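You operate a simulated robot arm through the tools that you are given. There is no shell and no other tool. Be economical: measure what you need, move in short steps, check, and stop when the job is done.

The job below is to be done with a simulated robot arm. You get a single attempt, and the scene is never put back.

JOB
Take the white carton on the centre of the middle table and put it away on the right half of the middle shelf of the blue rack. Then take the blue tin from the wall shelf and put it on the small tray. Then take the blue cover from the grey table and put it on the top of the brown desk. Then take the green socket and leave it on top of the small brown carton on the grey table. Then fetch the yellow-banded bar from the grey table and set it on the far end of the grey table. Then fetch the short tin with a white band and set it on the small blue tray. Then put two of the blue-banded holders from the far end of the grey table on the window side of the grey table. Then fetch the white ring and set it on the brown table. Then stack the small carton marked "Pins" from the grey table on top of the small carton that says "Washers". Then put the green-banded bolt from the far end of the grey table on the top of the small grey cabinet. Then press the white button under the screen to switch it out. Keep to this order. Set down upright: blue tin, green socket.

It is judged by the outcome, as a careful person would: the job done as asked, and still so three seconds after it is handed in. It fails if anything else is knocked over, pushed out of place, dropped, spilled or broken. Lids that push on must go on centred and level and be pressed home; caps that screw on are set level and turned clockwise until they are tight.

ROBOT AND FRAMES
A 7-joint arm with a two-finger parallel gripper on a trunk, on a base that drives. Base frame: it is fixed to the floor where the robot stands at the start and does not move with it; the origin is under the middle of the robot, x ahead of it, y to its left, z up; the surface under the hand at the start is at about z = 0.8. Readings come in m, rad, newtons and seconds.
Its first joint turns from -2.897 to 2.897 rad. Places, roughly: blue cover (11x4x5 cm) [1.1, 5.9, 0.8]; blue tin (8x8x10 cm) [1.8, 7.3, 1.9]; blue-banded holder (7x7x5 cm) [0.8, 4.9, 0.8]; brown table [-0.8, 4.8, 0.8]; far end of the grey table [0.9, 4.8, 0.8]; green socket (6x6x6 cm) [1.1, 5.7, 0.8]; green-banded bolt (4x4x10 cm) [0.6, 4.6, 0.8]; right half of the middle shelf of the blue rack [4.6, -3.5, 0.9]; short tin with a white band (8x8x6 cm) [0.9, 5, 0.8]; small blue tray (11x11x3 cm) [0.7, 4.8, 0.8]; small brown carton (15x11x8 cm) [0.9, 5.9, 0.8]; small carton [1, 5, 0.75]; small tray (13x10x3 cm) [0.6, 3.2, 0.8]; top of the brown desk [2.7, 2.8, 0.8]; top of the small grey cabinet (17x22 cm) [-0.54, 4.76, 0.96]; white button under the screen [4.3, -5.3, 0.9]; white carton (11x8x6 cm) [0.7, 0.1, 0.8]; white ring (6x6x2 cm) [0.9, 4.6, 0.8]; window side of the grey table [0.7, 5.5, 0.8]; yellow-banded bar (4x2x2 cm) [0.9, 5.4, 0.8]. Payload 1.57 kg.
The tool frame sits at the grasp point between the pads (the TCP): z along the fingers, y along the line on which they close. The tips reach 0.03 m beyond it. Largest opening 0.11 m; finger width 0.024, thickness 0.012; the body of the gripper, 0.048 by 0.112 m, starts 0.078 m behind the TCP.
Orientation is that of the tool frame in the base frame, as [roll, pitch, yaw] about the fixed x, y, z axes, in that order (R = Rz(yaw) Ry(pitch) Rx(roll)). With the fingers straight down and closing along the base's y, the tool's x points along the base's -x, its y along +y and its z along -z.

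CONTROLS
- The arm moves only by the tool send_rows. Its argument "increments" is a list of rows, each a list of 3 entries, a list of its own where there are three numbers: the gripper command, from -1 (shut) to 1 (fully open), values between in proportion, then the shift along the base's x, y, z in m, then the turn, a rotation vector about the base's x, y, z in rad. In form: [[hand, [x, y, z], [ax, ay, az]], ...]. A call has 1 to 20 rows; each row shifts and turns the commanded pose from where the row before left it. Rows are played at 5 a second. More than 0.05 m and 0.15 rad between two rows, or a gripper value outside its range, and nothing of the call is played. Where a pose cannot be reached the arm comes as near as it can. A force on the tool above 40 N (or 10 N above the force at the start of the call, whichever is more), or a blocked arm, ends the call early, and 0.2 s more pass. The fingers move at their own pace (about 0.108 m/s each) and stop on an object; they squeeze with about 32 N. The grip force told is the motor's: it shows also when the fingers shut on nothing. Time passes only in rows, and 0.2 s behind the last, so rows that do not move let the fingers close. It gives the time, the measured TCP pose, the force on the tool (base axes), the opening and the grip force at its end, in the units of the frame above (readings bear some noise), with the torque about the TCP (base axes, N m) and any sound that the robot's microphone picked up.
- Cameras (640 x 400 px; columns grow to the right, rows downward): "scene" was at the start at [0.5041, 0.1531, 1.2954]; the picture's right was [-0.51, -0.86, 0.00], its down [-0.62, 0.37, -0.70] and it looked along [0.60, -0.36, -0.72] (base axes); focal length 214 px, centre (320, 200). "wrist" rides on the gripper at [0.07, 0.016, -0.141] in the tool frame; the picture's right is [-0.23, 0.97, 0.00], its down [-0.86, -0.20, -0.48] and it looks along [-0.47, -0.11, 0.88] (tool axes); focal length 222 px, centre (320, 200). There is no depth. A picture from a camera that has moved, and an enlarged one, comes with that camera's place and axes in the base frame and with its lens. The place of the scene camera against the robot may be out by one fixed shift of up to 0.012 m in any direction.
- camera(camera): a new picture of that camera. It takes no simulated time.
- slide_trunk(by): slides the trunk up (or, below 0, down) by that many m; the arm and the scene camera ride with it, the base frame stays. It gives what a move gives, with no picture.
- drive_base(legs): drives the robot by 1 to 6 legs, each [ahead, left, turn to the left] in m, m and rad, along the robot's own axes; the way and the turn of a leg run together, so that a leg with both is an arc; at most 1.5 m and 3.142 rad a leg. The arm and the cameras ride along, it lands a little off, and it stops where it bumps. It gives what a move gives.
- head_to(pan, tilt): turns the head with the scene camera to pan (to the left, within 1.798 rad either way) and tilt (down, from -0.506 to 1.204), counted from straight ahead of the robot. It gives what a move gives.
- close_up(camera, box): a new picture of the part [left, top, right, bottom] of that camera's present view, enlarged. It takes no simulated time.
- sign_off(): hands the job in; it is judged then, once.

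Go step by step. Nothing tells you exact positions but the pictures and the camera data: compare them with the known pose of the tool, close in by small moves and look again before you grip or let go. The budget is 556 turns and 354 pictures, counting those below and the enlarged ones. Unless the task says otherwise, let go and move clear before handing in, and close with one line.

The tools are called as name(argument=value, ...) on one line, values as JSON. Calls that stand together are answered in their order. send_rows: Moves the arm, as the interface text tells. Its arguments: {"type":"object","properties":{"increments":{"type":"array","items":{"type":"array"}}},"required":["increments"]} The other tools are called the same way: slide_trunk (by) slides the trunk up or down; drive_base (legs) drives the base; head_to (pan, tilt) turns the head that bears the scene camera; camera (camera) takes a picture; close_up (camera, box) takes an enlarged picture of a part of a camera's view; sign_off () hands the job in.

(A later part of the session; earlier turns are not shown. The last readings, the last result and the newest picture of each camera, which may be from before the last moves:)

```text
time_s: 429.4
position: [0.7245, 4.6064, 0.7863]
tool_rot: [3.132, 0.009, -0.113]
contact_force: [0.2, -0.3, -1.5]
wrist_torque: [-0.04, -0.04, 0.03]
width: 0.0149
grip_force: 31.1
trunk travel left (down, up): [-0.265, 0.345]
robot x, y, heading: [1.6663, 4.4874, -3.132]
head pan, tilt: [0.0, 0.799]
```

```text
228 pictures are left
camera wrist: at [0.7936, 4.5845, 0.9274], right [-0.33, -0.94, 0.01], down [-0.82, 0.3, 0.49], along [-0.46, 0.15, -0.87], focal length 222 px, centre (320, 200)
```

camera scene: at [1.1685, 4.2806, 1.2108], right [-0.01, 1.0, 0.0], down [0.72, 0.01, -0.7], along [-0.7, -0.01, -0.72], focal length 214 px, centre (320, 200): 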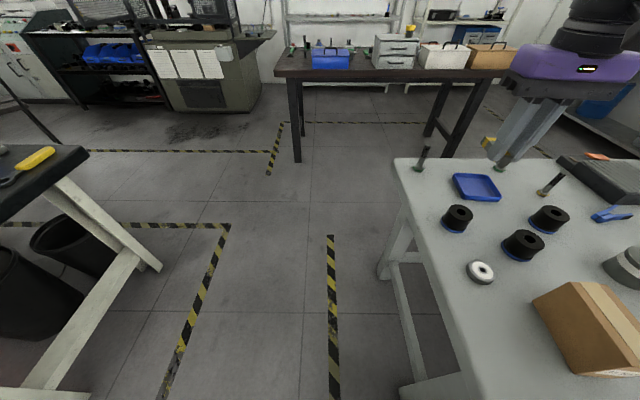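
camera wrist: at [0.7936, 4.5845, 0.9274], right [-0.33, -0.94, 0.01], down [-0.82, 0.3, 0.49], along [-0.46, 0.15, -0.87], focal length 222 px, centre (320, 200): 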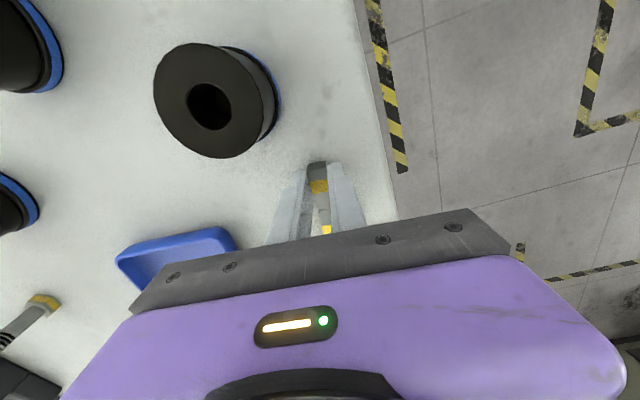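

send_rows(increments=[[-1, [0, 0, -0.003], [0, 0, 0]], [-1, [0, 0, -0.002], [0, 0, 0]], [-1, [0, 0, 0], [0, 0, 0]], [-0.5, [0, 0, 0], [0, 0, 0]], [-0.1, [0, 0, 0], [0, 0, 0]], [-0.1, [0, 0, 0.02], [0, 0, 0]], [-0.1, [0, 0, 0.045], [0, 0, 0]], [-0.1, [0, 0, 0.045], [0, 0, 0]]])

camera(camera="wrist")

close_up(camera="scene", box=[380, 120, 560, 260])

```text
time_s: 431.2
position: [0.723, 4.6068, 0.8955]
tool_rot: [3.135, 0.013, -0.111]
contact_force: [-0.1, -0.5, 0.3]
wrist_torque: [0.01, -0.04, 0.01]
width: 0.0495
grip_force: 0.0
trunk travel left (down, up): [-0.265, 0.345]
robot x, y, heading: [1.6649, 4.4905, -3.131]
head pan, tilt: [0.0, 0.799]
```

```text
227 pictures are left
camera wrist: at [0.7919, 4.5832, 1.0359], right [-0.33, -0.94, 0.01], down [-0.82, 0.3, 0.49], along [-0.46, 0.15, -0.87], focal length 222 px, centre (320, 200)
```

wrist: 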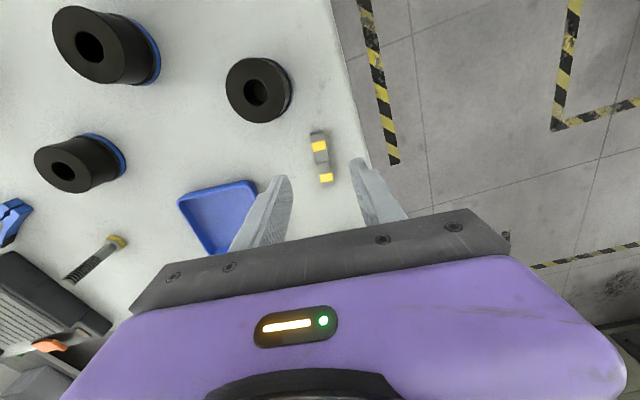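

```text
2.86 times, centred on (470, 190) of scene
camera zoom: at [1.1683, 4.2804, 1.2105], right [-0.01, 1.0, 0.0], down [0.72, 0.01, -0.7], along [-0.7, -0.01, -0.72], focal length 613 px, centre (-109, 229)
```

zoom: 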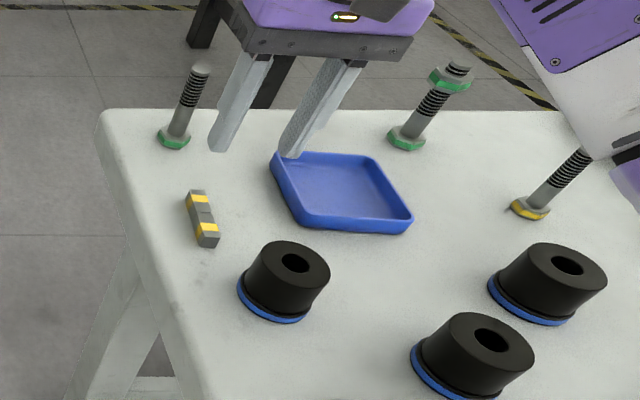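

The bar is set down. Now the short tin with the white band, near [0.947, 4.961]. I'll raise up and view it and the tray closely.

send_rows(increments=[[0.8, [0.03, 0.03, 0.02], [0, 0, 0]], [0.8, [0.03, 0.035, 0.02], [0, 0, 0]], [0.8, [0.03, 0.035, 0.02], [0, 0, 0]], [0.8, [0.03, 0.035, 0.02], [0, 0, 0]], [0.8, [0.03, 0.035, 0.02], [0, 0, 0]], [0.8, [0.03, 0.035, 0.02], [0, 0, 0.05]], [0.8, [0.03, 0.035, 0], [0, 0, 0.05]], [0.8, [0.01, 0.03, 0], [0, 0, 0]], [0.8, [0, 0.045, 0], [0, 0, 0]]])

camera(camera="wrist")

head_to(pan=-0.45, tilt=0.7)

camera(camera="scene")

```text
refused: row 2 steps farther than a row can; nothing moved
```

```text
225 pictures are left
camera wrist: at [0.7919, 4.5832, 1.0359], right [-0.33, -0.94, 0.01], down [-0.82, 0.3, 0.49], along [-0.46, 0.15, -0.87], focal length 222 px, centre (320, 200)
```

wrist: 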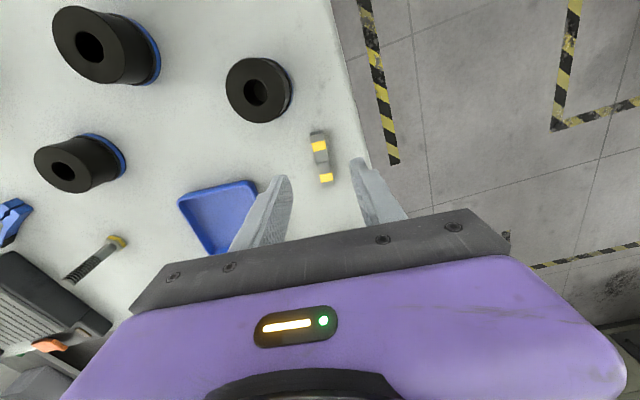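

```text
time_s: 432.1
position: [0.7232, 4.6054, 0.8946]
tool_rot: [3.132, 0.011, -0.112]
contact_force: [1.0, 0.6, -0.6]
wrist_torque: [0.02, -0.01, 0.01]
width: 0.0497
grip_force: 0.0
trunk travel left (down, up): [-0.265, 0.345]
robot x, y, heading: [1.6686, 4.4868, -3.133]
head pan, tilt: [-0.45, 0.7]
```

```text
224 pictures are left
camera scene: at [1.1724, 4.3175, 1.219], right [0.43, 0.9, 0.0], down [0.58, -0.28, -0.76], along [-0.69, 0.33, -0.64], focal length 214 px, centre (320, 200)
```

scene: 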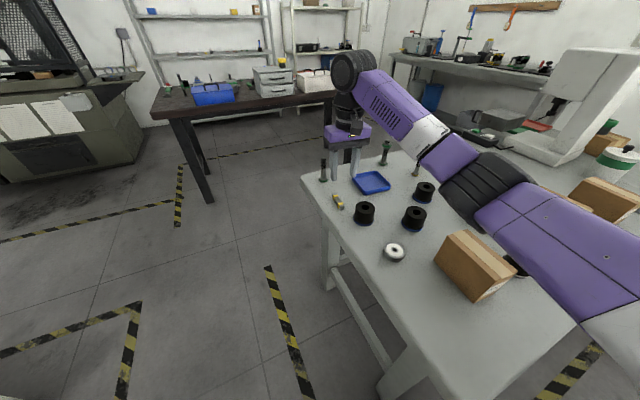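

slide_trunk(by=0.2)

drive_base(legs=[[0.02, -0.31, 0]])

send_rows(increments=[[0.8, [0.045, 0, 0], [0, 0, 0.05]], [0.8, [0.045, 0, 0], [0, 0, 0.05]], [0.8, [0.045, 0, 0], [0, 0, 0]], [0.8, [0.045, 0, 0], [0, 0, 0]], [0.8, [0.045, 0, 0], [0, 0, 0]], [0.8, [0, 0, 0], [0, 0, 0]]])

camera(camera="wrist")

head_to(pan=0.0, tilt=0.75)

camera(camera="scene")

```text
time_s: 434.3
position: [0.7223, 4.6057, 1.095]
tool_rot: [3.132, 0.01, -0.111]
contact_force: [-0.2, -0.3, -0.8]
wrist_torque: [0.01, 0.04, -0.01]
width: 0.0497
grip_force: 0.2
trunk travel left (down, up): [-0.465, 0.145]
robot x, y, heading: [1.6665, 4.4908, -3.131]
head pan, tilt: [-0.45, 0.7]
```

```text
time_s: 436.4
position: [0.7016, 4.9208, 1.0951]
tool_rot: [3.133, 0.01, -0.114]
contact_force: [0.6, -1.1, 1.0]
wrist_torque: [-0.03, 0.0, 0.02]
width: 0.0497
grip_force: 0.0
trunk travel left (down, up): [-0.465, 0.145]
robot x, y, heading: [1.6442, 4.805, -3.14]
head pan, tilt: [-0.45, 0.7]
```

```text
time_s: 437.8
position: [0.9251, 4.9217, 1.0967]
tool_rot: [3.131, 0.01, -0.016]
contact_force: [-0.3, 0.4, 0.9]
wrist_torque: [0.01, 0.0, -0.01]
width: 0.099
grip_force: 0.0
trunk travel left (down, up): [-0.465, 0.145]
robot x, y, heading: [1.6484, 4.8032, -3.144]
head pan, tilt: [-0.45, 0.7]
```

```text
223 pictures are left
camera wrist: at [0.9957, 4.9058, 1.2382], right [-0.24, -0.97, 0.01], down [-0.85, 0.22, 0.49], along [-0.47, 0.11, -0.87], focal length 222 px, centre (320, 200)
```

wrist: 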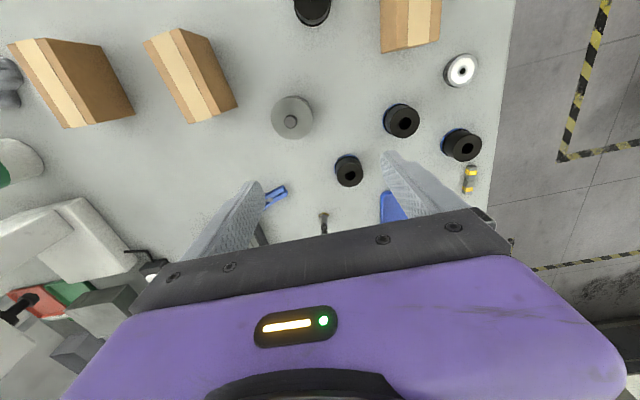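

```text
time_s: 438.7
position: [0.9239, 4.9219, 1.0978]
tool_rot: [3.132, 0.011, -0.016]
contact_force: [-0.3, -0.7, 1.1]
wrist_torque: [0.01, 0.02, -0.01]
width: 0.0991
grip_force: 0.0
trunk travel left (down, up): [-0.465, 0.145]
robot x, y, heading: [1.645, 4.8017, -3.135]
head pan, tilt: [0.0, 0.75]
```

```text
222 pictures are left
camera scene: at [1.1436, 4.594, 1.4148], right [0.0, 1.0, 0.0], down [0.68, 0.0, -0.73], along [-0.73, 0.0, -0.68], focal length 214 px, centre (320, 200)
```

scene: 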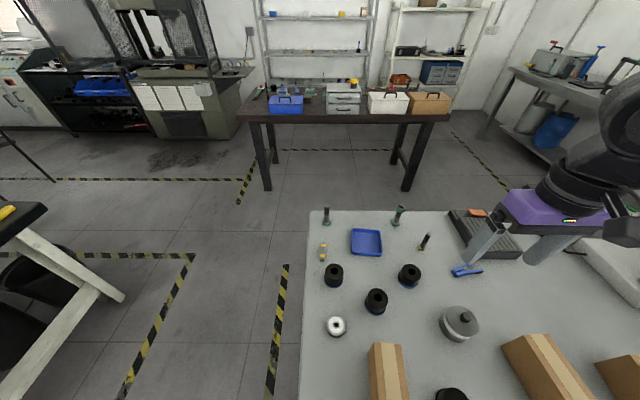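

close_up(camera="scene", box=[310, 220, 510, 370])

close_up(camera="wrist", box=[230, 70, 350, 170])

```text
2.67 times, centred on (410, 295) of scene
camera zoom: at [1.1436, 4.594, 1.4148], right [0.0, 1.0, 0.0], down [0.68, 0.0, -0.73], along [-0.73, 0.0, -0.68], focal length 572 px, centre (80, -53)
```

zoom: 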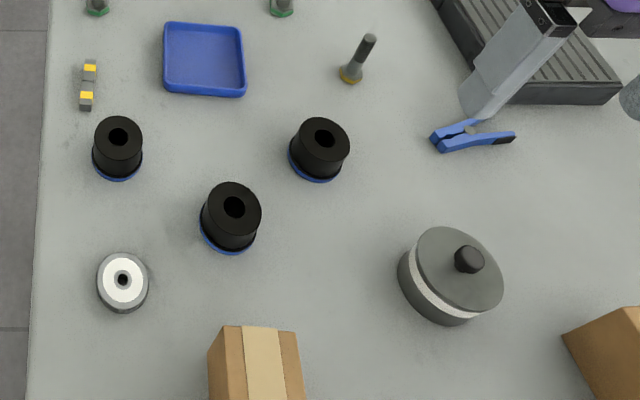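

```text
4.00 times, centred on (290, 120) of wrist
camera zoom: at [0.9953, 4.9059, 1.2383], right [-0.24, -0.97, 0.01], down [-0.85, 0.22, 0.49], along [-0.47, 0.11, -0.87], focal length 888 px, centre (440, 520)
```

zoom: 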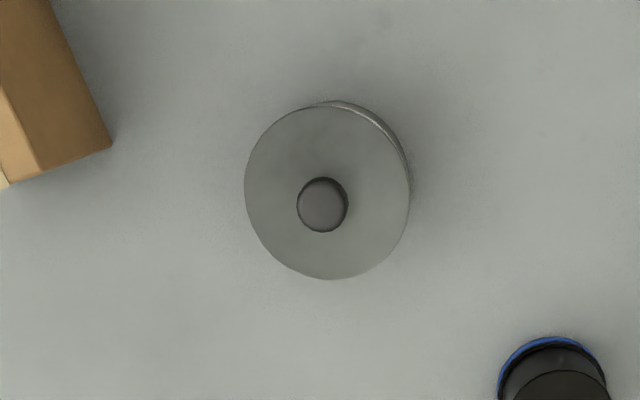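

The tin (8 cm lid with a knob) is at [0.944, 4.968]. The tray is only 11 cm wide, so I'll grip along the tray's diagonal so the fingers fit. I'll rotate 45° and centre over the tin.

send_rows(increments=[[0.9, [0.01, 0.02, 0], [0, 0, 0.134]], [0.9, [0.01, 0.026, 0], [0, 0, 0.134]], [0.9, [0, 0, -0.03], [0, 0, 0.134]], [0.9, [0, 0, -0.03], [0, 0, 0.134]], [0.9, [0, 0, -0.03], [0, 0, 0.134]], [0.9, [0, 0, -0.03], [0, 0, 0.134]], [0.9, [0, 0, 0], [0, 0, 0]]])

camera(camera="wrist")

```text
time_s: 440.3
position: [0.947, 4.9654, 0.9742]
tool_rot: [3.133, 0.01, 0.789]
contact_force: [0.0, -0.7, -0.3]
wrist_torque: [0.0, 0.0, -0.01]
width: 0.1044
grip_force: 0.1
trunk travel left (down, up): [-0.465, 0.145]
robot x, y, heading: [1.6443, 4.8023, -3.137]
head pan, tilt: [0.0, 0.75]
```

```text
219 pictures are left
camera wrist: at [1.007, 5.0064, 1.1156], right [0.53, -0.85, 0.01], down [-0.74, -0.46, 0.49], along [-0.41, -0.27, -0.87], focal length 222 px, centre (320, 200)
```

wrist: 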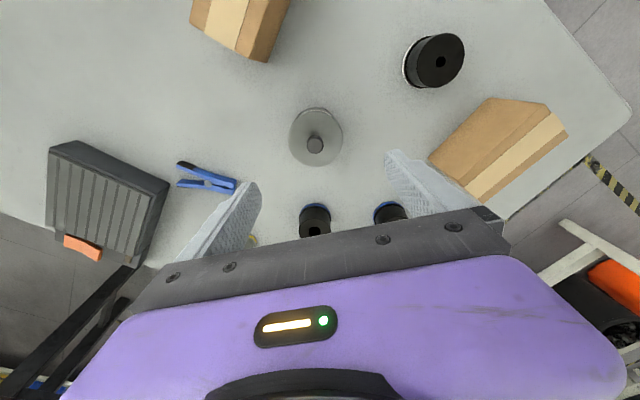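

send_rows(increments=[[1, [-0.005, 0.003, -0.045], [0, 0, 0]], [1, [0, 0, -0.045], [0, 0, 0]], [1, [0, 0, -0.03], [0, 0, 0]], [1, [0, 0, 0], [0, 0, 0]]])

camera(camera="wrist")

close_up(camera="scene", box=[380, 220, 560, 360])

```text
time_s: 441.3
position: [0.9422, 4.9687, 0.8525]
tool_rot: [3.134, 0.012, 0.789]
contact_force: [-0.3, 0.9, -0.3]
wrist_torque: [-0.02, 0.02, -0.02]
width: 0.11
grip_force: 0.0
trunk travel left (down, up): [-0.465, 0.145]
robot x, y, heading: [1.6413, 4.8023, -3.137]
head pan, tilt: [0.0, 0.75]
```

```text
218 pictures are left
camera wrist: at [1.0035, 5.0092, 0.9946], right [0.53, -0.85, 0.01], down [-0.74, -0.46, 0.49], along [-0.41, -0.27, -0.87], focal length 222 px, centre (320, 200)
```

wrist: 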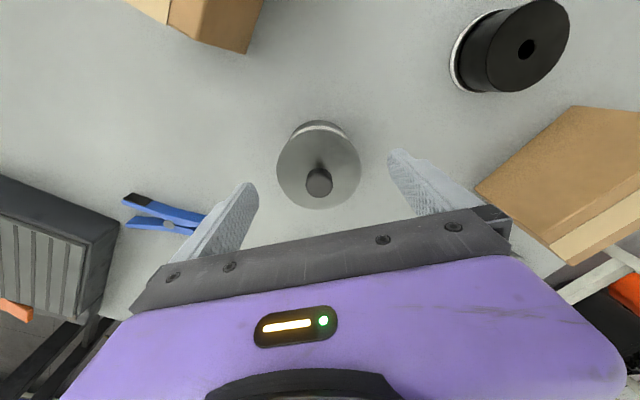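

```text
2.86 times, centred on (470, 290) of scene
camera zoom: at [1.1436, 4.5939, 1.4148], right [0.0, 1.0, 0.0], down [0.68, 0.0, -0.73], along [-0.73, 0.0, -0.68], focal length 613 px, centre (-109, -57)
```

zoom: 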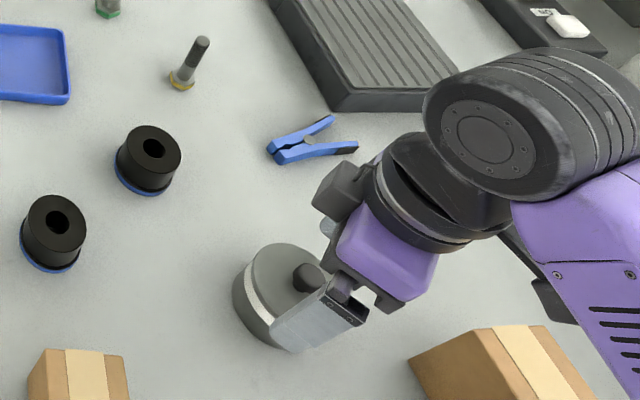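

send_rows(increments=[[1, [-0.002, -0.001, -0.025], [0, 0, 0]], [1, [0, 0, -0.02], [0, 0, 0]], [1, [0, 0, -0.01], [0, 0, 0]], [1, [0, 0, 0], [0, 0, 0]]])

camera(camera="wrist")

```text
time_s: 442.3
position: [0.9405, 4.9674, 0.799]
tool_rot: [3.133, 0.011, 0.79]
contact_force: [-0.3, 0.2, 0.4]
wrist_torque: [0.02, -0.02, -0.04]
width: 0.1102
grip_force: 0.0
trunk travel left (down, up): [-0.465, 0.145]
robot x, y, heading: [1.6429, 4.8032, -3.135]
head pan, tilt: [0.0, 0.75]
```

```text
216 pictures are left
camera wrist: at [1.0013, 5.0086, 0.9406], right [0.53, -0.85, 0.01], down [-0.74, -0.46, 0.49], along [-0.41, -0.27, -0.87], focal length 222 px, centre (320, 200)
```

wrist: 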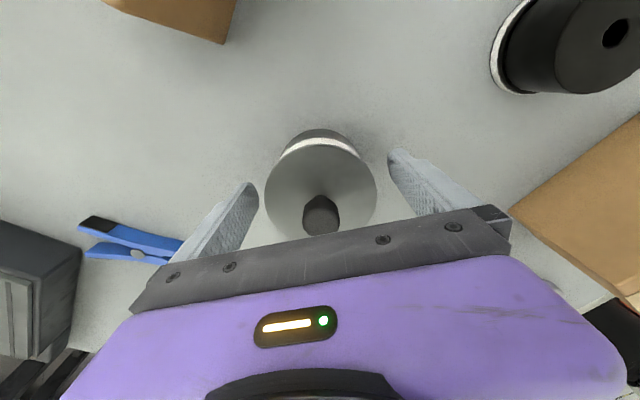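

send_rows(increments=[[0.7, [0, 0, 0], [0, 0, 0]], [0.3, [0, 0, 0], [0, 0, 0]], [-0.2, [0, 0, 0], [0, 0, 0]], [-1, [0, 0, 0], [0, 0, 0]], [-1, [0, 0, 0], [0, 0, 0]], [-1, [0, 0, 0.02], [0, 0, 0]], [-1, [0, 0, 0.03], [0, 0, 0]], [-1, [0, 0, 0], [0, 0, 0]]])

camera(camera="wrist")

close_up(camera="scene", box=[380, 220, 560, 360])

```text
time_s: 444.1
position: [0.9404, 4.968, 0.849]
tool_rot: [3.131, 0.009, 0.79]
contact_force: [0.2, 0.3, -5.1]
wrist_torque: [-0.02, -0.02, -0.05]
width: 0.0778
grip_force: 31.4
trunk travel left (down, up): [-0.465, 0.145]
robot x, y, heading: [1.6412, 4.8035, -3.135]
head pan, tilt: [0.0, 0.75]
```

```text
215 pictures are left
camera wrist: at [1.0014, 5.0089, 0.9901], right [0.53, -0.85, 0.01], down [-0.74, -0.46, 0.49], along [-0.41, -0.27, -0.87], focal length 222 px, centre (320, 200)
```

wrist: 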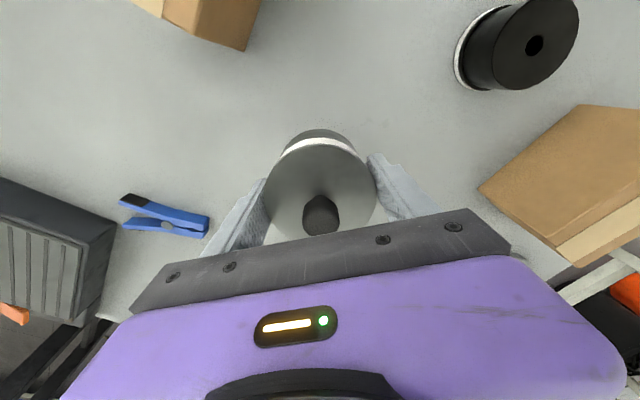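

```text
2.86 times, centred on (470, 290) of scene
camera zoom: at [1.1434, 4.594, 1.4147], right [0.0, 1.0, 0.0], down [0.68, 0.0, -0.73], along [-0.73, 0.0, -0.68], focal length 613 px, centre (-109, -57)
```

zoom: 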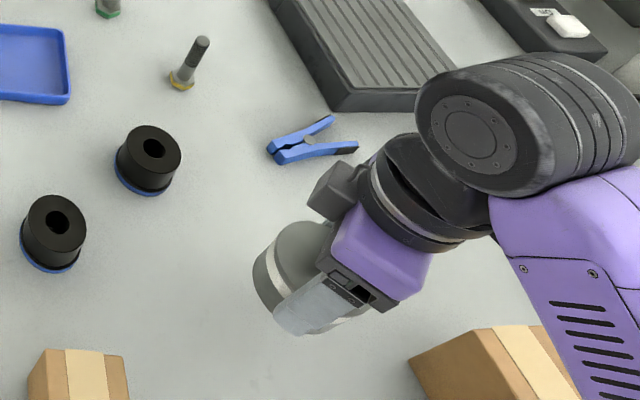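

The whole tin lifts cleanly. I'll raise and carry it toward the blue tray.

send_rows(increments=[[-1, [0, 0, 0.045], [0, 0, 0]], [-1, [0, 0, 0.045], [0, 0, 0]], [-1, [0, 0, 0.02], [0, 0, 0]], [-1, [-0.033, -0.025, 0], [0, 0, 0]], [-1, [-0.033, -0.025, 0], [0, 0, 0]], [-1, [-0.033, -0.025, 0], [0, 0, 0]], [-1, [-0.033, -0.025, 0], [0, 0, 0]], [-1, [-0.033, -0.025, 0], [0, 0, 0]], [-1, [-0.033, -0.025, 0], [0, 0, 0]], [-1, [-0.033, -0.025, 0], [0, 0, 0]], [-1, [-0.033, -0.025, 0], [0, 0, 0]], [-1, [0, 0, 0], [0, 0, 0]]])

camera(camera="wrist")

camera(camera="scene")

```text
time_s: 446.7
position: [0.6741, 4.7683, 0.9587]
tool_rot: [3.132, 0.011, 0.787]
contact_force: [0.6, -0.3, -5.6]
wrist_torque: [-0.02, 0.0, 0.0]
width: 0.0777
grip_force: 32.1
trunk travel left (down, up): [-0.465, 0.145]
robot x, y, heading: [1.6433, 4.8009, -3.142]
head pan, tilt: [0.0, 0.75]
```

```text
213 pictures are left
camera wrist: at [0.7353, 4.8075, 1.1], right [0.53, -0.85, 0.01], down [-0.74, -0.46, 0.49], along [-0.41, -0.27, -0.87], focal length 222 px, centre (320, 200)
```

wrist: 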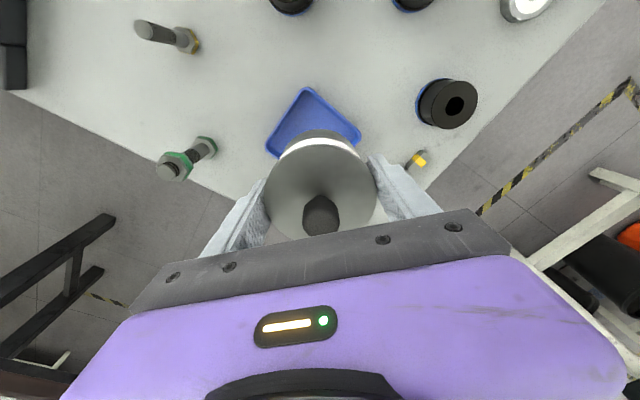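

```text
212 pictures are left
camera scene: at [1.1435, 4.5937, 1.4146], right [0.0, 1.0, 0.0], down [0.68, 0.0, -0.73], along [-0.73, 0.0, -0.68], focal length 214 px, centre (320, 200)
```

scene: 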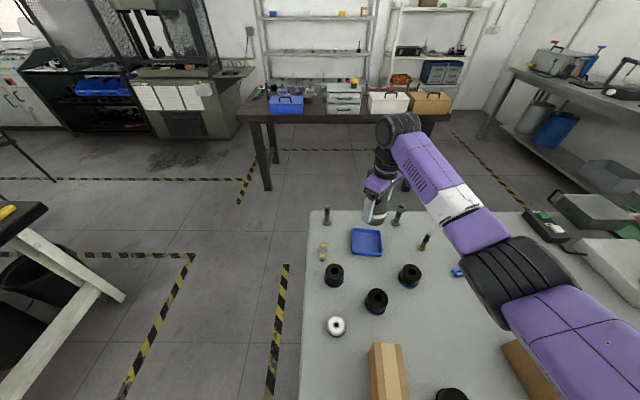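

The tray centre appears at [0.656, 4.766], rotated about -0.14 rad. I'll adjust and lower closer.

send_rows(increments=[[-1, [-0.009, -0.001, 0], [0, 0, -0.065]], [-1, [-0.009, -0.001, 0], [0, 0, -0.065]], [-1, [0, 0, -0.04], [0, 0, 0]], [-1, [0, 0, -0.03], [0, 0, 0]], [-1, [0, 0, 0], [0, 0, 0]]])

camera(camera="wrist")

close_up(camera="scene", box=[310, 170, 450, 270])

```text
time_s: 447.9
position: [0.6581, 4.7663, 0.8896]
tool_rot: [3.133, 0.01, 0.659]
contact_force: [0.3, 0.1, -6.3]
wrist_torque: [0.0, -0.01, 0.03]
width: 0.078
grip_force: 32.3
trunk travel left (down, up): [-0.465, 0.145]
robot x, y, heading: [1.6445, 4.8025, -3.139]
head pan, tilt: [0.0, 0.75]
```

```text
211 pictures are left
camera wrist: at [0.7232, 4.7991, 1.0307], right [0.42, -0.91, 0.01], down [-0.8, -0.36, 0.49], along [-0.44, -0.21, -0.87], focal length 222 px, centre (320, 200)
```

wrist: 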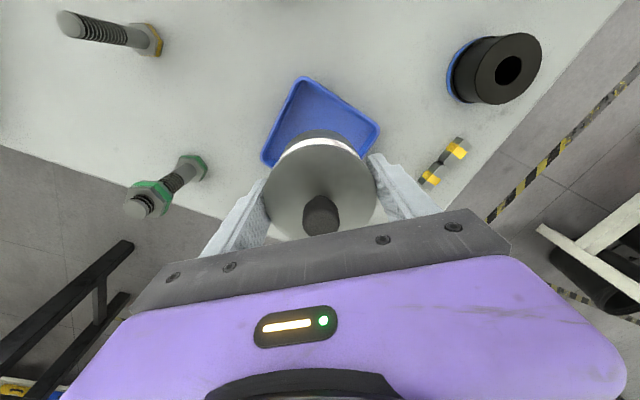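

```text
4.00 times, centred on (380, 220) of scene
camera zoom: at [1.1434, 4.5939, 1.4147], right [0.0, 1.0, 0.0], down [0.68, 0.0, -0.73], along [-0.73, 0.0, -0.68], focal length 858 px, centre (80, 120)
```

zoom: 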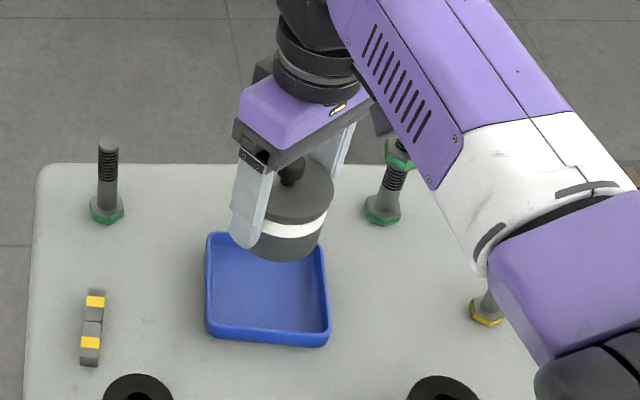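

send_rows(increments=[[-1, [0.002, 0.002, -0.03], [0, 0, 0]], [-1, [0, 0, -0.025], [0, 0, 0]], [-1, [0, 0, 0], [0, 0, 0]]])

camera(camera="wrist")

close_up(camera="scene", box=[310, 170, 450, 270])

```text
time_s: 448.7
position: [0.6577, 4.77, 0.8363]
tool_rot: [3.133, 0.01, 0.658]
contact_force: [-0.2, 0.3, -5.5]
wrist_torque: [-0.02, 0.01, 0.02]
width: 0.078
grip_force: 31.9
trunk travel left (down, up): [-0.465, 0.145]
robot x, y, heading: [1.6481, 4.8014, -3.134]
head pan, tilt: [0.0, 0.75]
```

```text
209 pictures are left
camera wrist: at [0.7238, 4.801, 0.9771], right [0.42, -0.91, 0.01], down [-0.8, -0.36, 0.49], along [-0.44, -0.21, -0.87], focal length 222 px, centre (320, 200)
```

wrist: 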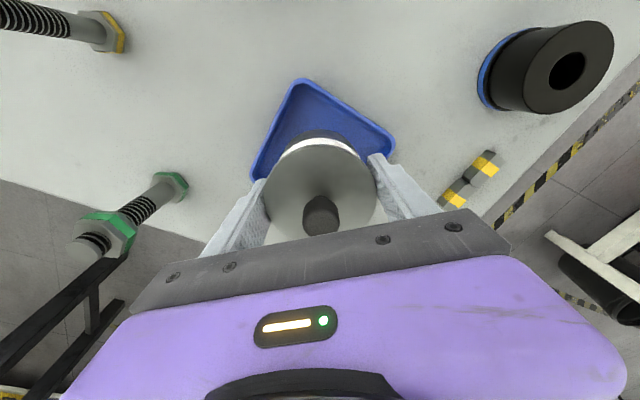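

```text
4.00 times, centred on (380, 220) of scene
camera zoom: at [1.1434, 4.5939, 1.4147], right [0.0, 1.0, 0.0], down [0.68, 0.0, -0.73], along [-0.73, 0.0, -0.68], focal length 858 px, centre (80, 120)
```

zoom: 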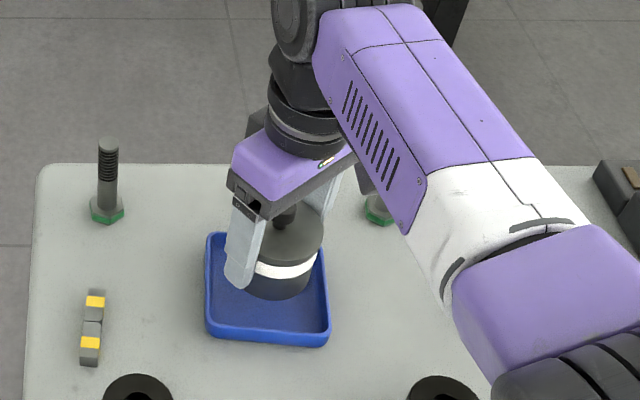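

Well centred. I'll lower into the tray.

send_rows(increments=[[-1, [0, -0.003, -0.015], [0, 0, 0]], [-1, [0, 0, -0.008], [0, 0, 0]], [-1, [0, 0, -0.005], [0, 0, 0]], [-1, [0, 0, 0], [0, 0, 0]]])

camera(camera="wrist")

```text
time_s: 449.7
position: [0.6586, 4.7658, 0.8074]
tool_rot: [3.134, 0.011, 0.658]
contact_force: [0.4, -1.1, -5.4]
wrist_torque: [0.0, -0.03, 0.02]
width: 0.0778
grip_force: 31.5
trunk travel left (down, up): [-0.465, 0.145]
robot x, y, heading: [1.6408, 4.7993, -3.14]
head pan, tilt: [0.0, 0.75]
```

```text
207 pictures are left
camera wrist: at [0.7239, 4.7978, 0.9477], right [0.42, -0.91, 0.01], down [-0.8, -0.36, 0.49], along [-0.44, -0.21, -0.87], focal length 222 px, centre (320, 200)
```

wrist: 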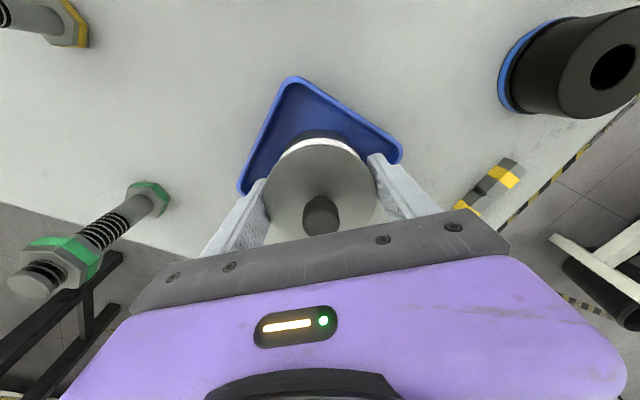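

send_rows(increments=[[-1, [0, 0, -0.004], [0, 0, 0]], [-1, [0, 0, -0.003], [0, 0, 0]], [-1, [0, 0, 0], [0, 0, 0]]])

close_up(camera="scene", box=[310, 170, 450, 270])

```text
time_s: 450.5
position: [0.6573, 4.7654, 0.8031]
tool_rot: [3.136, 0.016, 0.658]
contact_force: [4.3, 0.7, 20.6]
wrist_torque: [0.27, -0.05, 0.16]
width: 0.078
grip_force: 32.0
trunk travel left (down, up): [-0.465, 0.145]
robot x, y, heading: [1.6462, 4.7997, -3.134]
head pan, tilt: [0.0, 0.75]
```

```text
4.00 times, centred on (380, 220) of scene
camera zoom: at [1.1444, 4.5939, 1.4154], right [0.0, 1.0, 0.0], down [0.68, 0.0, -0.73], along [-0.73, 0.0, -0.68], focal length 858 px, centre (80, 120)
```

zoom: 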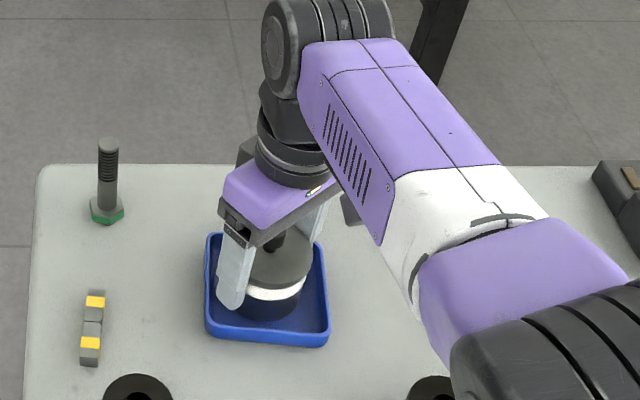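

Seated. I'll relax, open just a little, and rise straight up.

send_rows(increments=[[-1, [0, 0, 0.004], [0, 0, 0]], [0.2, [0, 0, 0], [0, 0, 0]], [0.55, [0, 0, 0], [0, 0, 0]], [0.55, [0, 0, 0], [0, 0, 0]], [0.55, [0, 0, 0.015], [0, 0, 0]], [0.55, [0, 0, 0.03], [0, 0, 0]], [0.55, [0, 0, 0.045], [0, 0, 0]], [0.55, [0, 0, 0.045], [0, 0, 0]], [0.55, [0, 0, 0.04], [0, 0, 0]]])

camera(camera="wrist")

camera(camera="scene")

```text
time_s: 452.5
position: [0.6582, 4.7662, 0.9786]
tool_rot: [3.134, 0.01, 0.659]
contact_force: [-0.8, -0.4, -0.5]
wrist_torque: [0.02, -0.03, 0.01]
width: 0.0854
grip_force: 0.1
trunk travel left (down, up): [-0.465, 0.145]
robot x, y, heading: [1.6465, 4.7991, -3.138]
head pan, tilt: [0.0, 0.75]
```

```text
205 pictures are left
camera wrist: at [0.7243, 4.7994, 1.1185], right [0.42, -0.91, 0.01], down [-0.8, -0.36, 0.49], along [-0.44, -0.21, -0.87], focal length 222 px, centre (320, 200)
```

wrist: 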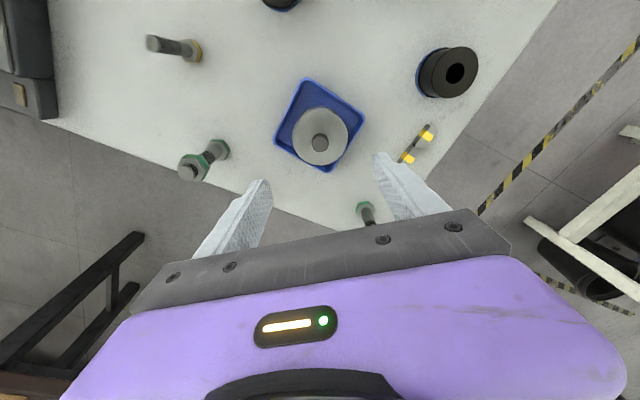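

```text
204 pictures are left
camera scene: at [1.1434, 4.5939, 1.4146], right [0.0, 1.0, 0.0], down [0.68, 0.0, -0.73], along [-0.73, 0.0, -0.68], focal length 214 px, centre (320, 200)
```

scene: 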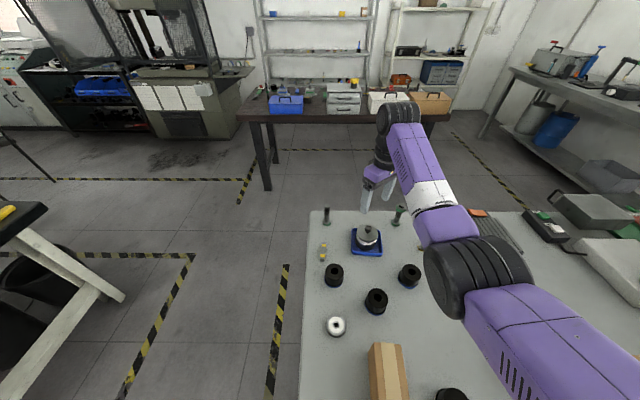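

The tin sits in the tray. Next, two of the blue-banded holders. I'll start with the one near [0.81, 4.878], rotating the tool back to square on the way.

send_rows(increments=[[0.55, [0.035, 0.025, 0.01], [0, 0, -0.13]], [0.55, [0.035, 0.025, 0.01], [0, 0, -0.13]], [0.55, [0.035, 0.025, 0.01], [0, 0, -0.13]], [0.55, [0.035, 0.025, 0.0], [0, 0, -0.13]], [0.7, [0.012, 0.012, 0], [0, 0, -0.13]], [0.7, [0, 0, 0], [0, 0, 0]]])

camera(camera="wrist")

```text
time_s: 453.9
position: [0.8127, 4.8782, 1.0079]
tool_rot: [3.133, 0.011, 0.007]
contact_force: [0.3, 0.2, -0.6]
wrist_torque: [-0.04, -0.02, -0.01]
width: 0.0936
grip_force: 0.0
trunk travel left (down, up): [-0.465, 0.145]
robot x, y, heading: [1.6469, 4.8017, -3.134]
head pan, tilt: [0.0, 0.75]
```

```text
203 pictures are left
camera wrist: at [0.8836, 4.8635, 1.1494], right [-0.22, -0.98, 0.01], down [-0.85, 0.2, 0.49], along [-0.48, 0.1, -0.87], focal length 222 px, centre (320, 200)
```

wrist: 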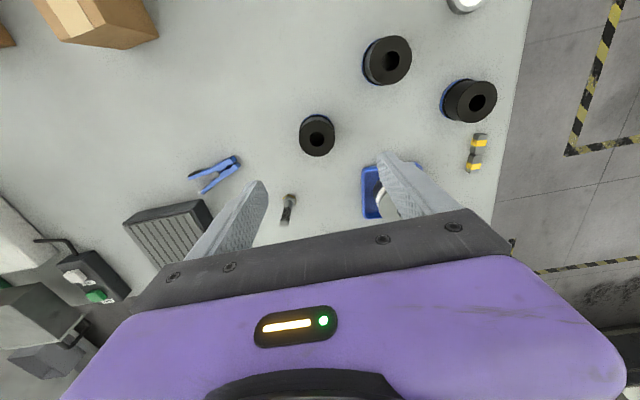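

send_rows(increments=[[0.7, [-0.008, 0.004, -0.04], [0, 0, 0]], [0.7, [0, 0, -0.045], [0, 0, 0]], [0.7, [0, 0, -0.045], [0, 0, 0]], [0.7, [0, 0, -0.02], [0, 0, 0]], [0.7, [0, 0, 0], [0, 0, 0]]])

camera(camera="wrist")

```text
time_s: 455.1
position: [0.8033, 4.881, 0.8575]
tool_rot: [3.136, 0.009, 0.009]
contact_force: [-0.4, -0.6, -1.2]
wrist_torque: [-0.01, 0.0, 0.0]
width: 0.0937
grip_force: 0.1
trunk travel left (down, up): [-0.465, 0.145]
robot x, y, heading: [1.6448, 4.8022, -3.138]
head pan, tilt: [0.0, 0.75]
```

```text
202 pictures are left
camera wrist: at [0.8743, 4.8668, 0.998], right [-0.22, -0.98, 0.01], down [-0.85, 0.2, 0.49], along [-0.48, 0.1, -0.87], focal length 222 px, centre (320, 200)
```

wrist: 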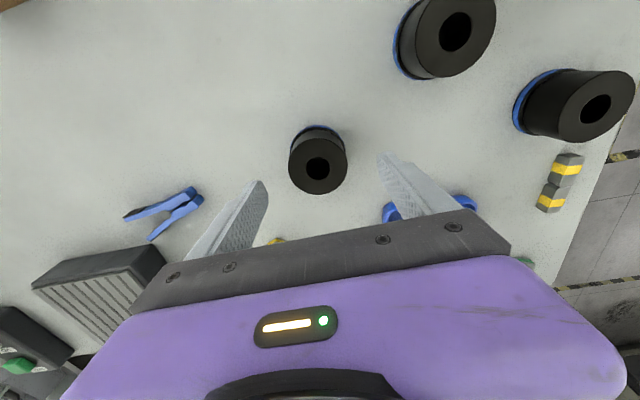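

send_rows(increments=[[0.6, [-0.002, 0.002, -0.03], [0, 0, 0]], [0.6, [0, 0, -0.02], [0, 0, 0]], [0.6, [0, 0, -0.008], [0, 0, 0]], [0, [0, 0, 0], [0, 0, 0]], [-1, [0, 0, 0], [0, 0, 0]], [-1, [0, 0, 0], [0, 0, 0]], [-1, [0, 0, 0.03], [0, 0, 0]], [-1, [0, 0, 0.04], [0, 0, 0]]])

camera(camera="wrist")

```text
time_s: 456.9
position: [0.7998, 4.8819, 0.8706]
tool_rot: [3.132, 0.01, 0.01]
contact_force: [-0.2, -0.8, -8.5]
wrist_torque: [0.01, 0.0, -0.03]
width: 0.0572
grip_force: 32.3
trunk travel left (down, up): [-0.465, 0.145]
robot x, y, heading: [1.6427, 4.8003, -3.134]
head pan, tilt: [0.0, 0.75]
```

```text
201 pictures are left
camera wrist: at [0.8718, 4.8689, 1.0118], right [-0.22, -0.98, 0.01], down [-0.85, 0.2, 0.49], along [-0.48, 0.1, -0.87], focal length 222 px, centre (320, 200)
```

wrist: 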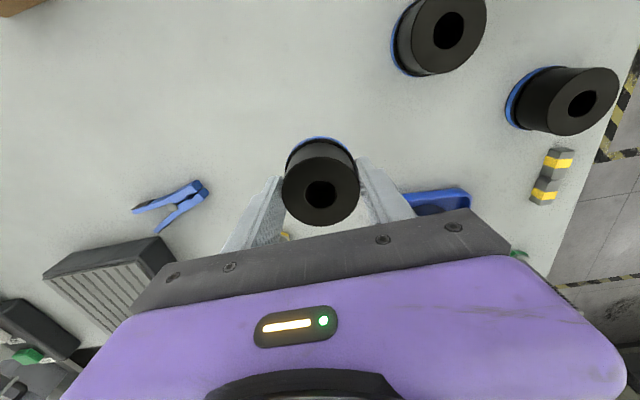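

Held firmly. I'll raise and shift the base north to the window side.

slide_trunk(by=0.14)

drive_base(legs=[[0, -0.5, 0]])

camera(camera="wrist")

camera(camera="scene")

```text
time_s: 458.6
position: [0.8005, 4.8838, 1.0107]
tool_rot: [3.132, 0.012, 0.008]
contact_force: [-0.2, 0.5, -7.6]
wrist_torque: [0.0, -0.01, -0.04]
width: 0.0573
grip_force: 31.8
trunk travel left (down, up): [-0.605, 0.005]
robot x, y, heading: [1.6447, 4.803, -3.136]
head pan, tilt: [0.0, 0.75]
```

```text
time_s: 461.5
position: [0.8, 5.3777, 1.0101]
tool_rot: [3.134, 0.011, 0.006]
contact_force: [-0.2, -0.2, -8.6]
wrist_torque: [0.02, 0.0, -0.01]
width: 0.0571
grip_force: 31.8
trunk travel left (down, up): [-0.605, 0.005]
robot x, y, heading: [1.6453, 5.2947, -3.145]
head pan, tilt: [0.0, 0.75]
```

```text
200 pictures are left
camera wrist: at [0.8708, 5.3636, 1.1516], right [-0.22, -0.97, 0.01], down [-0.85, 0.2, 0.49], along [-0.48, 0.1, -0.87], focal length 222 px, centre (320, 200)
```

wrist: 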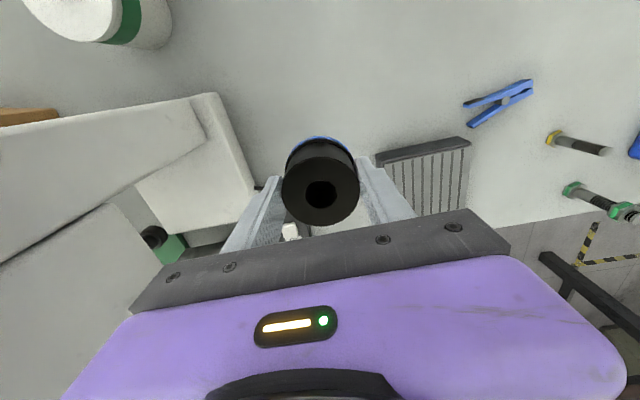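

```text
199 pictures are left
camera scene: at [1.1413, 5.0879, 1.5546], right [0.0, 1.0, 0.0], down [0.68, 0.0, -0.73], along [-0.73, 0.0, -0.68], focal length 214 px, centre (320, 200)
```

scene: 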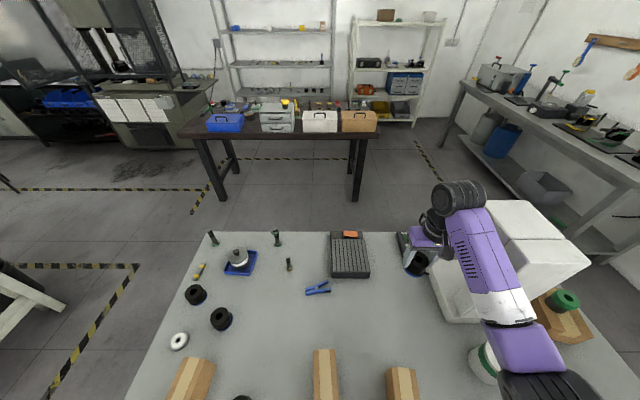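

I'll place the first holder at about [0.71, 5.40], in the free space between the grooved block and the tower base.

send_rows(increments=[[-1, [-0.03, 0.007, 0], [0, 0, 0]], [-1, [-0.03, 0.008, 0], [0, 0, 0]], [-1, [-0.03, 0.008, 0], [0, 0, 0]], [-1, [0, 0, -0.045], [0, 0, 0]], [-1, [0, 0, -0.045], [0, 0, 0]], [-1, [0, 0, -0.045], [0, 0, 0]], [-1, [0, 0, -0.03], [0, 0, 0]], [-1, [0, 0, 0], [0, 0, 0]]])

camera(camera="wrist")

close_up(camera="scene", box=[320, 180, 520, 330])

```text
time_s: 463.3
position: [0.709, 5.3998, 0.8432]
tool_rot: [3.133, 0.011, 0.004]
contact_force: [0.1, 0.1, -7.2]
wrist_torque: [0.02, 0.0, 0.03]
width: 0.0572
grip_force: 32.5
trunk travel left (down, up): [-0.605, 0.005]
robot x, y, heading: [1.6481, 5.2906, -3.139]
head pan, tilt: [0.0, 0.75]
```

```text
198 pictures are left
camera wrist: at [0.7796, 5.3864, 0.9844], right [-0.22, -0.97, 0.01], down [-0.85, 0.2, 0.49], along [-0.48, 0.1, -0.87], focal length 222 px, centre (320, 200)
```

wrist: 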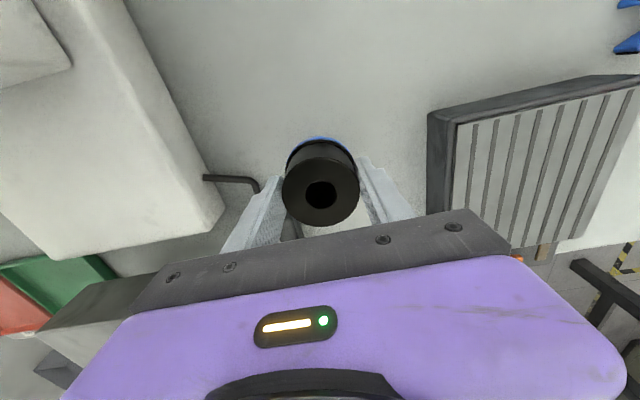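

```text
2.67 times, centred on (420, 255) of scene
camera zoom: at [1.1412, 5.088, 1.5546], right [0.0, 1.0, 0.0], down [0.68, 0.0, -0.73], along [-0.73, 0.0, -0.68], focal length 572 px, centre (53, 53)
```

zoom: 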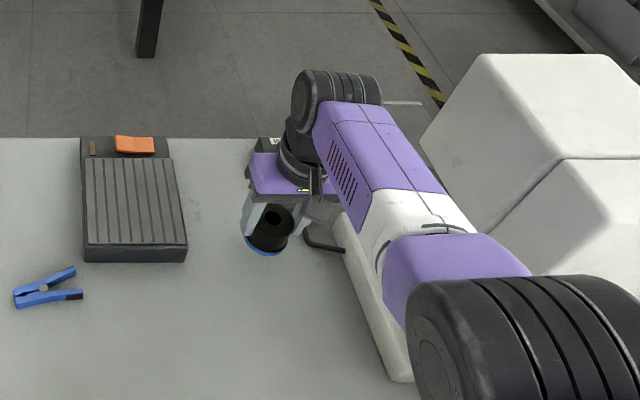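

send_rows(increments=[[-1, [0.004, -0.012, -0.02], [0, 0, 0]], [-1, [0, 0, -0.012], [0, 0, 0]], [-1, [0, 0, -0.007], [0, 0, 0]], [-1, [0, 0, -0.005], [0, 0, 0]], [-1, [0, 0, 0], [0, 0, 0]]])

```text
time_s: 464.5
position: [0.7232, 5.3844, 0.8069]
tool_rot: [3.133, 0.011, 0.006]
contact_force: [-0.6, -0.6, -7.1]
wrist_torque: [0.01, -0.01, 0.01]
width: 0.057
grip_force: 32.2
out of reach, approached as far as the arm can: row 2, 3, 4
trunk travel left (down, up): [-0.605, 0.005]
robot x, y, heading: [1.6429, 5.2936, -3.141]
head pan, tilt: [0.0, 0.75]
```

The arm is at its downward limit, so I'll finish the descent with the trunk.

slide_trunk(by=-0.006)

slide_trunk(by=-0.003)

camera(camera="wrist")

```text
time_s: 465.0
position: [0.7221, 5.3856, 0.8017]
tool_rot: [3.13, 0.011, 0.005]
contact_force: [0.0, -0.1, -8.4]
wrist_torque: [0.0, -0.02, -0.03]
width: 0.057
grip_force: 32.2
trunk travel left (down, up): [-0.599, 0.011]
robot x, y, heading: [1.6464, 5.2927, -3.141]
head pan, tilt: [0.0, 0.75]
```

```text
time_s: 465.5
position: [0.7217, 5.385, 0.8015]
tool_rot: [3.135, 0.015, 0.005]
contact_force: [7.2, -2.6, 18.0]
wrist_torque: [0.61, -0.54, -0.32]
width: 0.0573
grip_force: 31.7
trunk travel left (down, up): [-0.596, 0.014]
robot x, y, heading: [1.6429, 5.295, -3.143]
head pan, tilt: [0.0, 0.75]
```

```text
196 pictures are left
camera wrist: at [0.7938, 5.3704, 0.9415], right [-0.22, -0.97, 0.01], down [-0.85, 0.2, 0.49], along [-0.48, 0.1, -0.87], focal length 222 px, centre (320, 200)
```

wrist: 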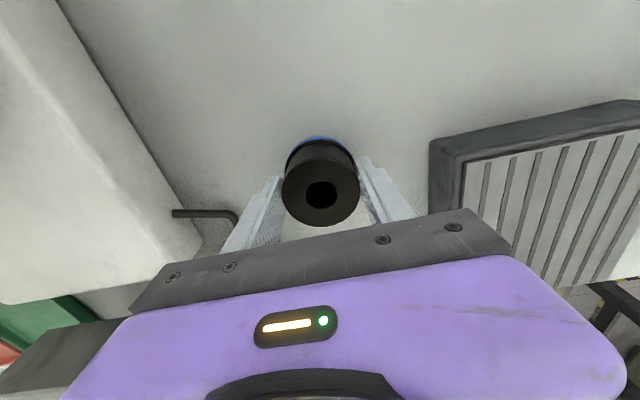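

slide_trunk(by=0.003)

send_rows(increments=[[-0.3, [0, 0, 0], [0, 0, 0]], [0.3, [0, 0, 0], [0, 0, 0]], [0.45, [0, 0, 0], [0, 0, 0]], [0.45, [0, 0, 0.02], [0, 0, 0]], [0.45, [0, 0, 0.04], [0, 0, 0]], [0.45, [0, 0, 0.045], [0, 0, 0]], [0.45, [0, 0, 0.045], [0, 0, 0]], [0.45, [0, 0, 0.045], [0, 0, 0]]])

camera(camera="wrist")

```text
time_s: 466.1
position: [0.7229, 5.3845, 0.8014]
tool_rot: [3.134, 0.013, 0.006]
contact_force: [-2.1, -0.2, -0.4]
wrist_torque: [0.18, 0.18, 0.09]
width: 0.0572
grip_force: 31.5
trunk travel left (down, up): [-0.599, 0.011]
robot x, y, heading: [1.6429, 5.2921, -3.14]
head pan, tilt: [0.0, 0.75]
```

```text
time_s: 467.9
position: [0.7222, 5.3869, 0.9942]
tool_rot: [3.133, 0.01, 0.003]
contact_force: [-0.5, 0.4, -0.7]
wrist_torque: [-0.07, -0.01, 0.0]
width: 0.08
grip_force: 0.1
trunk travel left (down, up): [-0.599, 0.011]
robot x, y, heading: [1.6439, 5.2923, -3.142]
head pan, tilt: [0.0, 0.75]
```

```text
195 pictures are left
camera wrist: at [0.7936, 5.3718, 1.1358], right [-0.22, -0.97, 0.01], down [-0.85, 0.2, 0.48], along [-0.47, 0.1, -0.87], focal length 222 px, centre (320, 200)
```

wrist: 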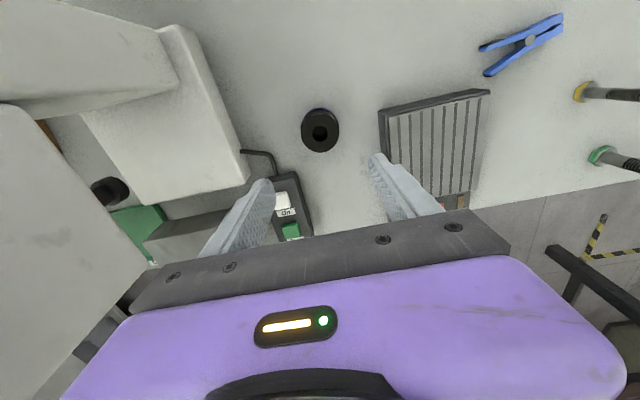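

The first holder is placed. I'll go back for the second, near [0.89, 4.755].

drive_base(legs=[[0, 0.55, 0]])

send_rows(increments=[[0.6, [0.045, -0.015, 0], [0, 0, 0]], [0.6, [0.045, -0.015, 0], [0, 0, 0]], [0.6, [0.045, -0.015, 0.01], [0, 0, 0]], [0.6, [0.025, -0.015, 0.04], [0, 0, 0]], [0.6, [0, -0.01, 0.045], [0, 0, 0]], [0.6, [0, 0, 0.045], [0, 0, 0]], [0.6, [0, 0, 0], [0, 0, 0]]])

slide_trunk(by=-0.14)

camera(camera="wrist")

```text
time_s: 471.1
position: [0.7216, 4.8318, 0.9944]
tool_rot: [3.133, 0.01, 0.004]
contact_force: [-0.4, 0.2, -0.3]
wrist_torque: [-0.03, -0.02, -0.03]
width: 0.0798
grip_force: 0.0
trunk travel left (down, up): [-0.599, 0.011]
robot x, y, heading: [1.6423, 4.7393, 3.142]
head pan, tilt: [0.0, 0.75]
```

```text
time_s: 472.6
position: [0.8831, 4.761, 1.1349]
tool_rot: [3.133, 0.01, 0.005]
contact_force: [0.9, 0.3, -0.4]
wrist_torque: [0.0, 0.0, -0.03]
width: 0.0878
grip_force: 0.1
trunk travel left (down, up): [-0.599, 0.011]
robot x, y, heading: [1.6437, 4.7376, 3.139]
head pan, tilt: [0.0, 0.75]
```

```text
time_s: 474.3
position: [0.8819, 4.7617, 0.9954]
tool_rot: [3.131, 0.011, 0.005]
contact_force: [-0.2, -0.4, -0.5]
wrist_torque: [-0.03, -0.02, 0.03]
width: 0.0877
grip_force: 0.1
trunk travel left (down, up): [-0.459, 0.151]
robot x, y, heading: [1.6408, 4.7376, 3.139]
head pan, tilt: [0.0, 0.75]
```

```text
194 pictures are left
camera wrist: at [0.953, 4.7472, 1.1363], right [-0.22, -0.97, 0.01], down [-0.85, 0.2, 0.49], along [-0.48, 0.1, -0.87], focal length 222 px, centre (320, 200)
```

wrist: 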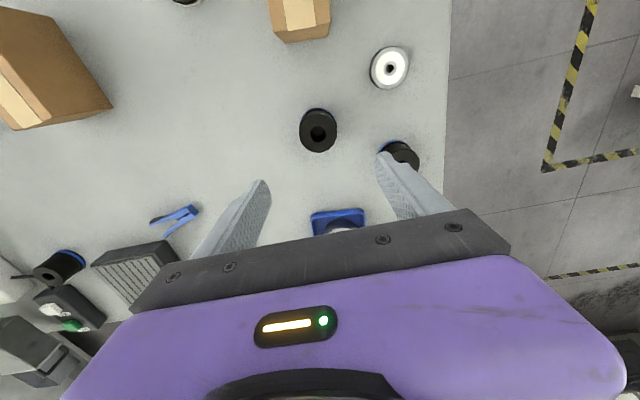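

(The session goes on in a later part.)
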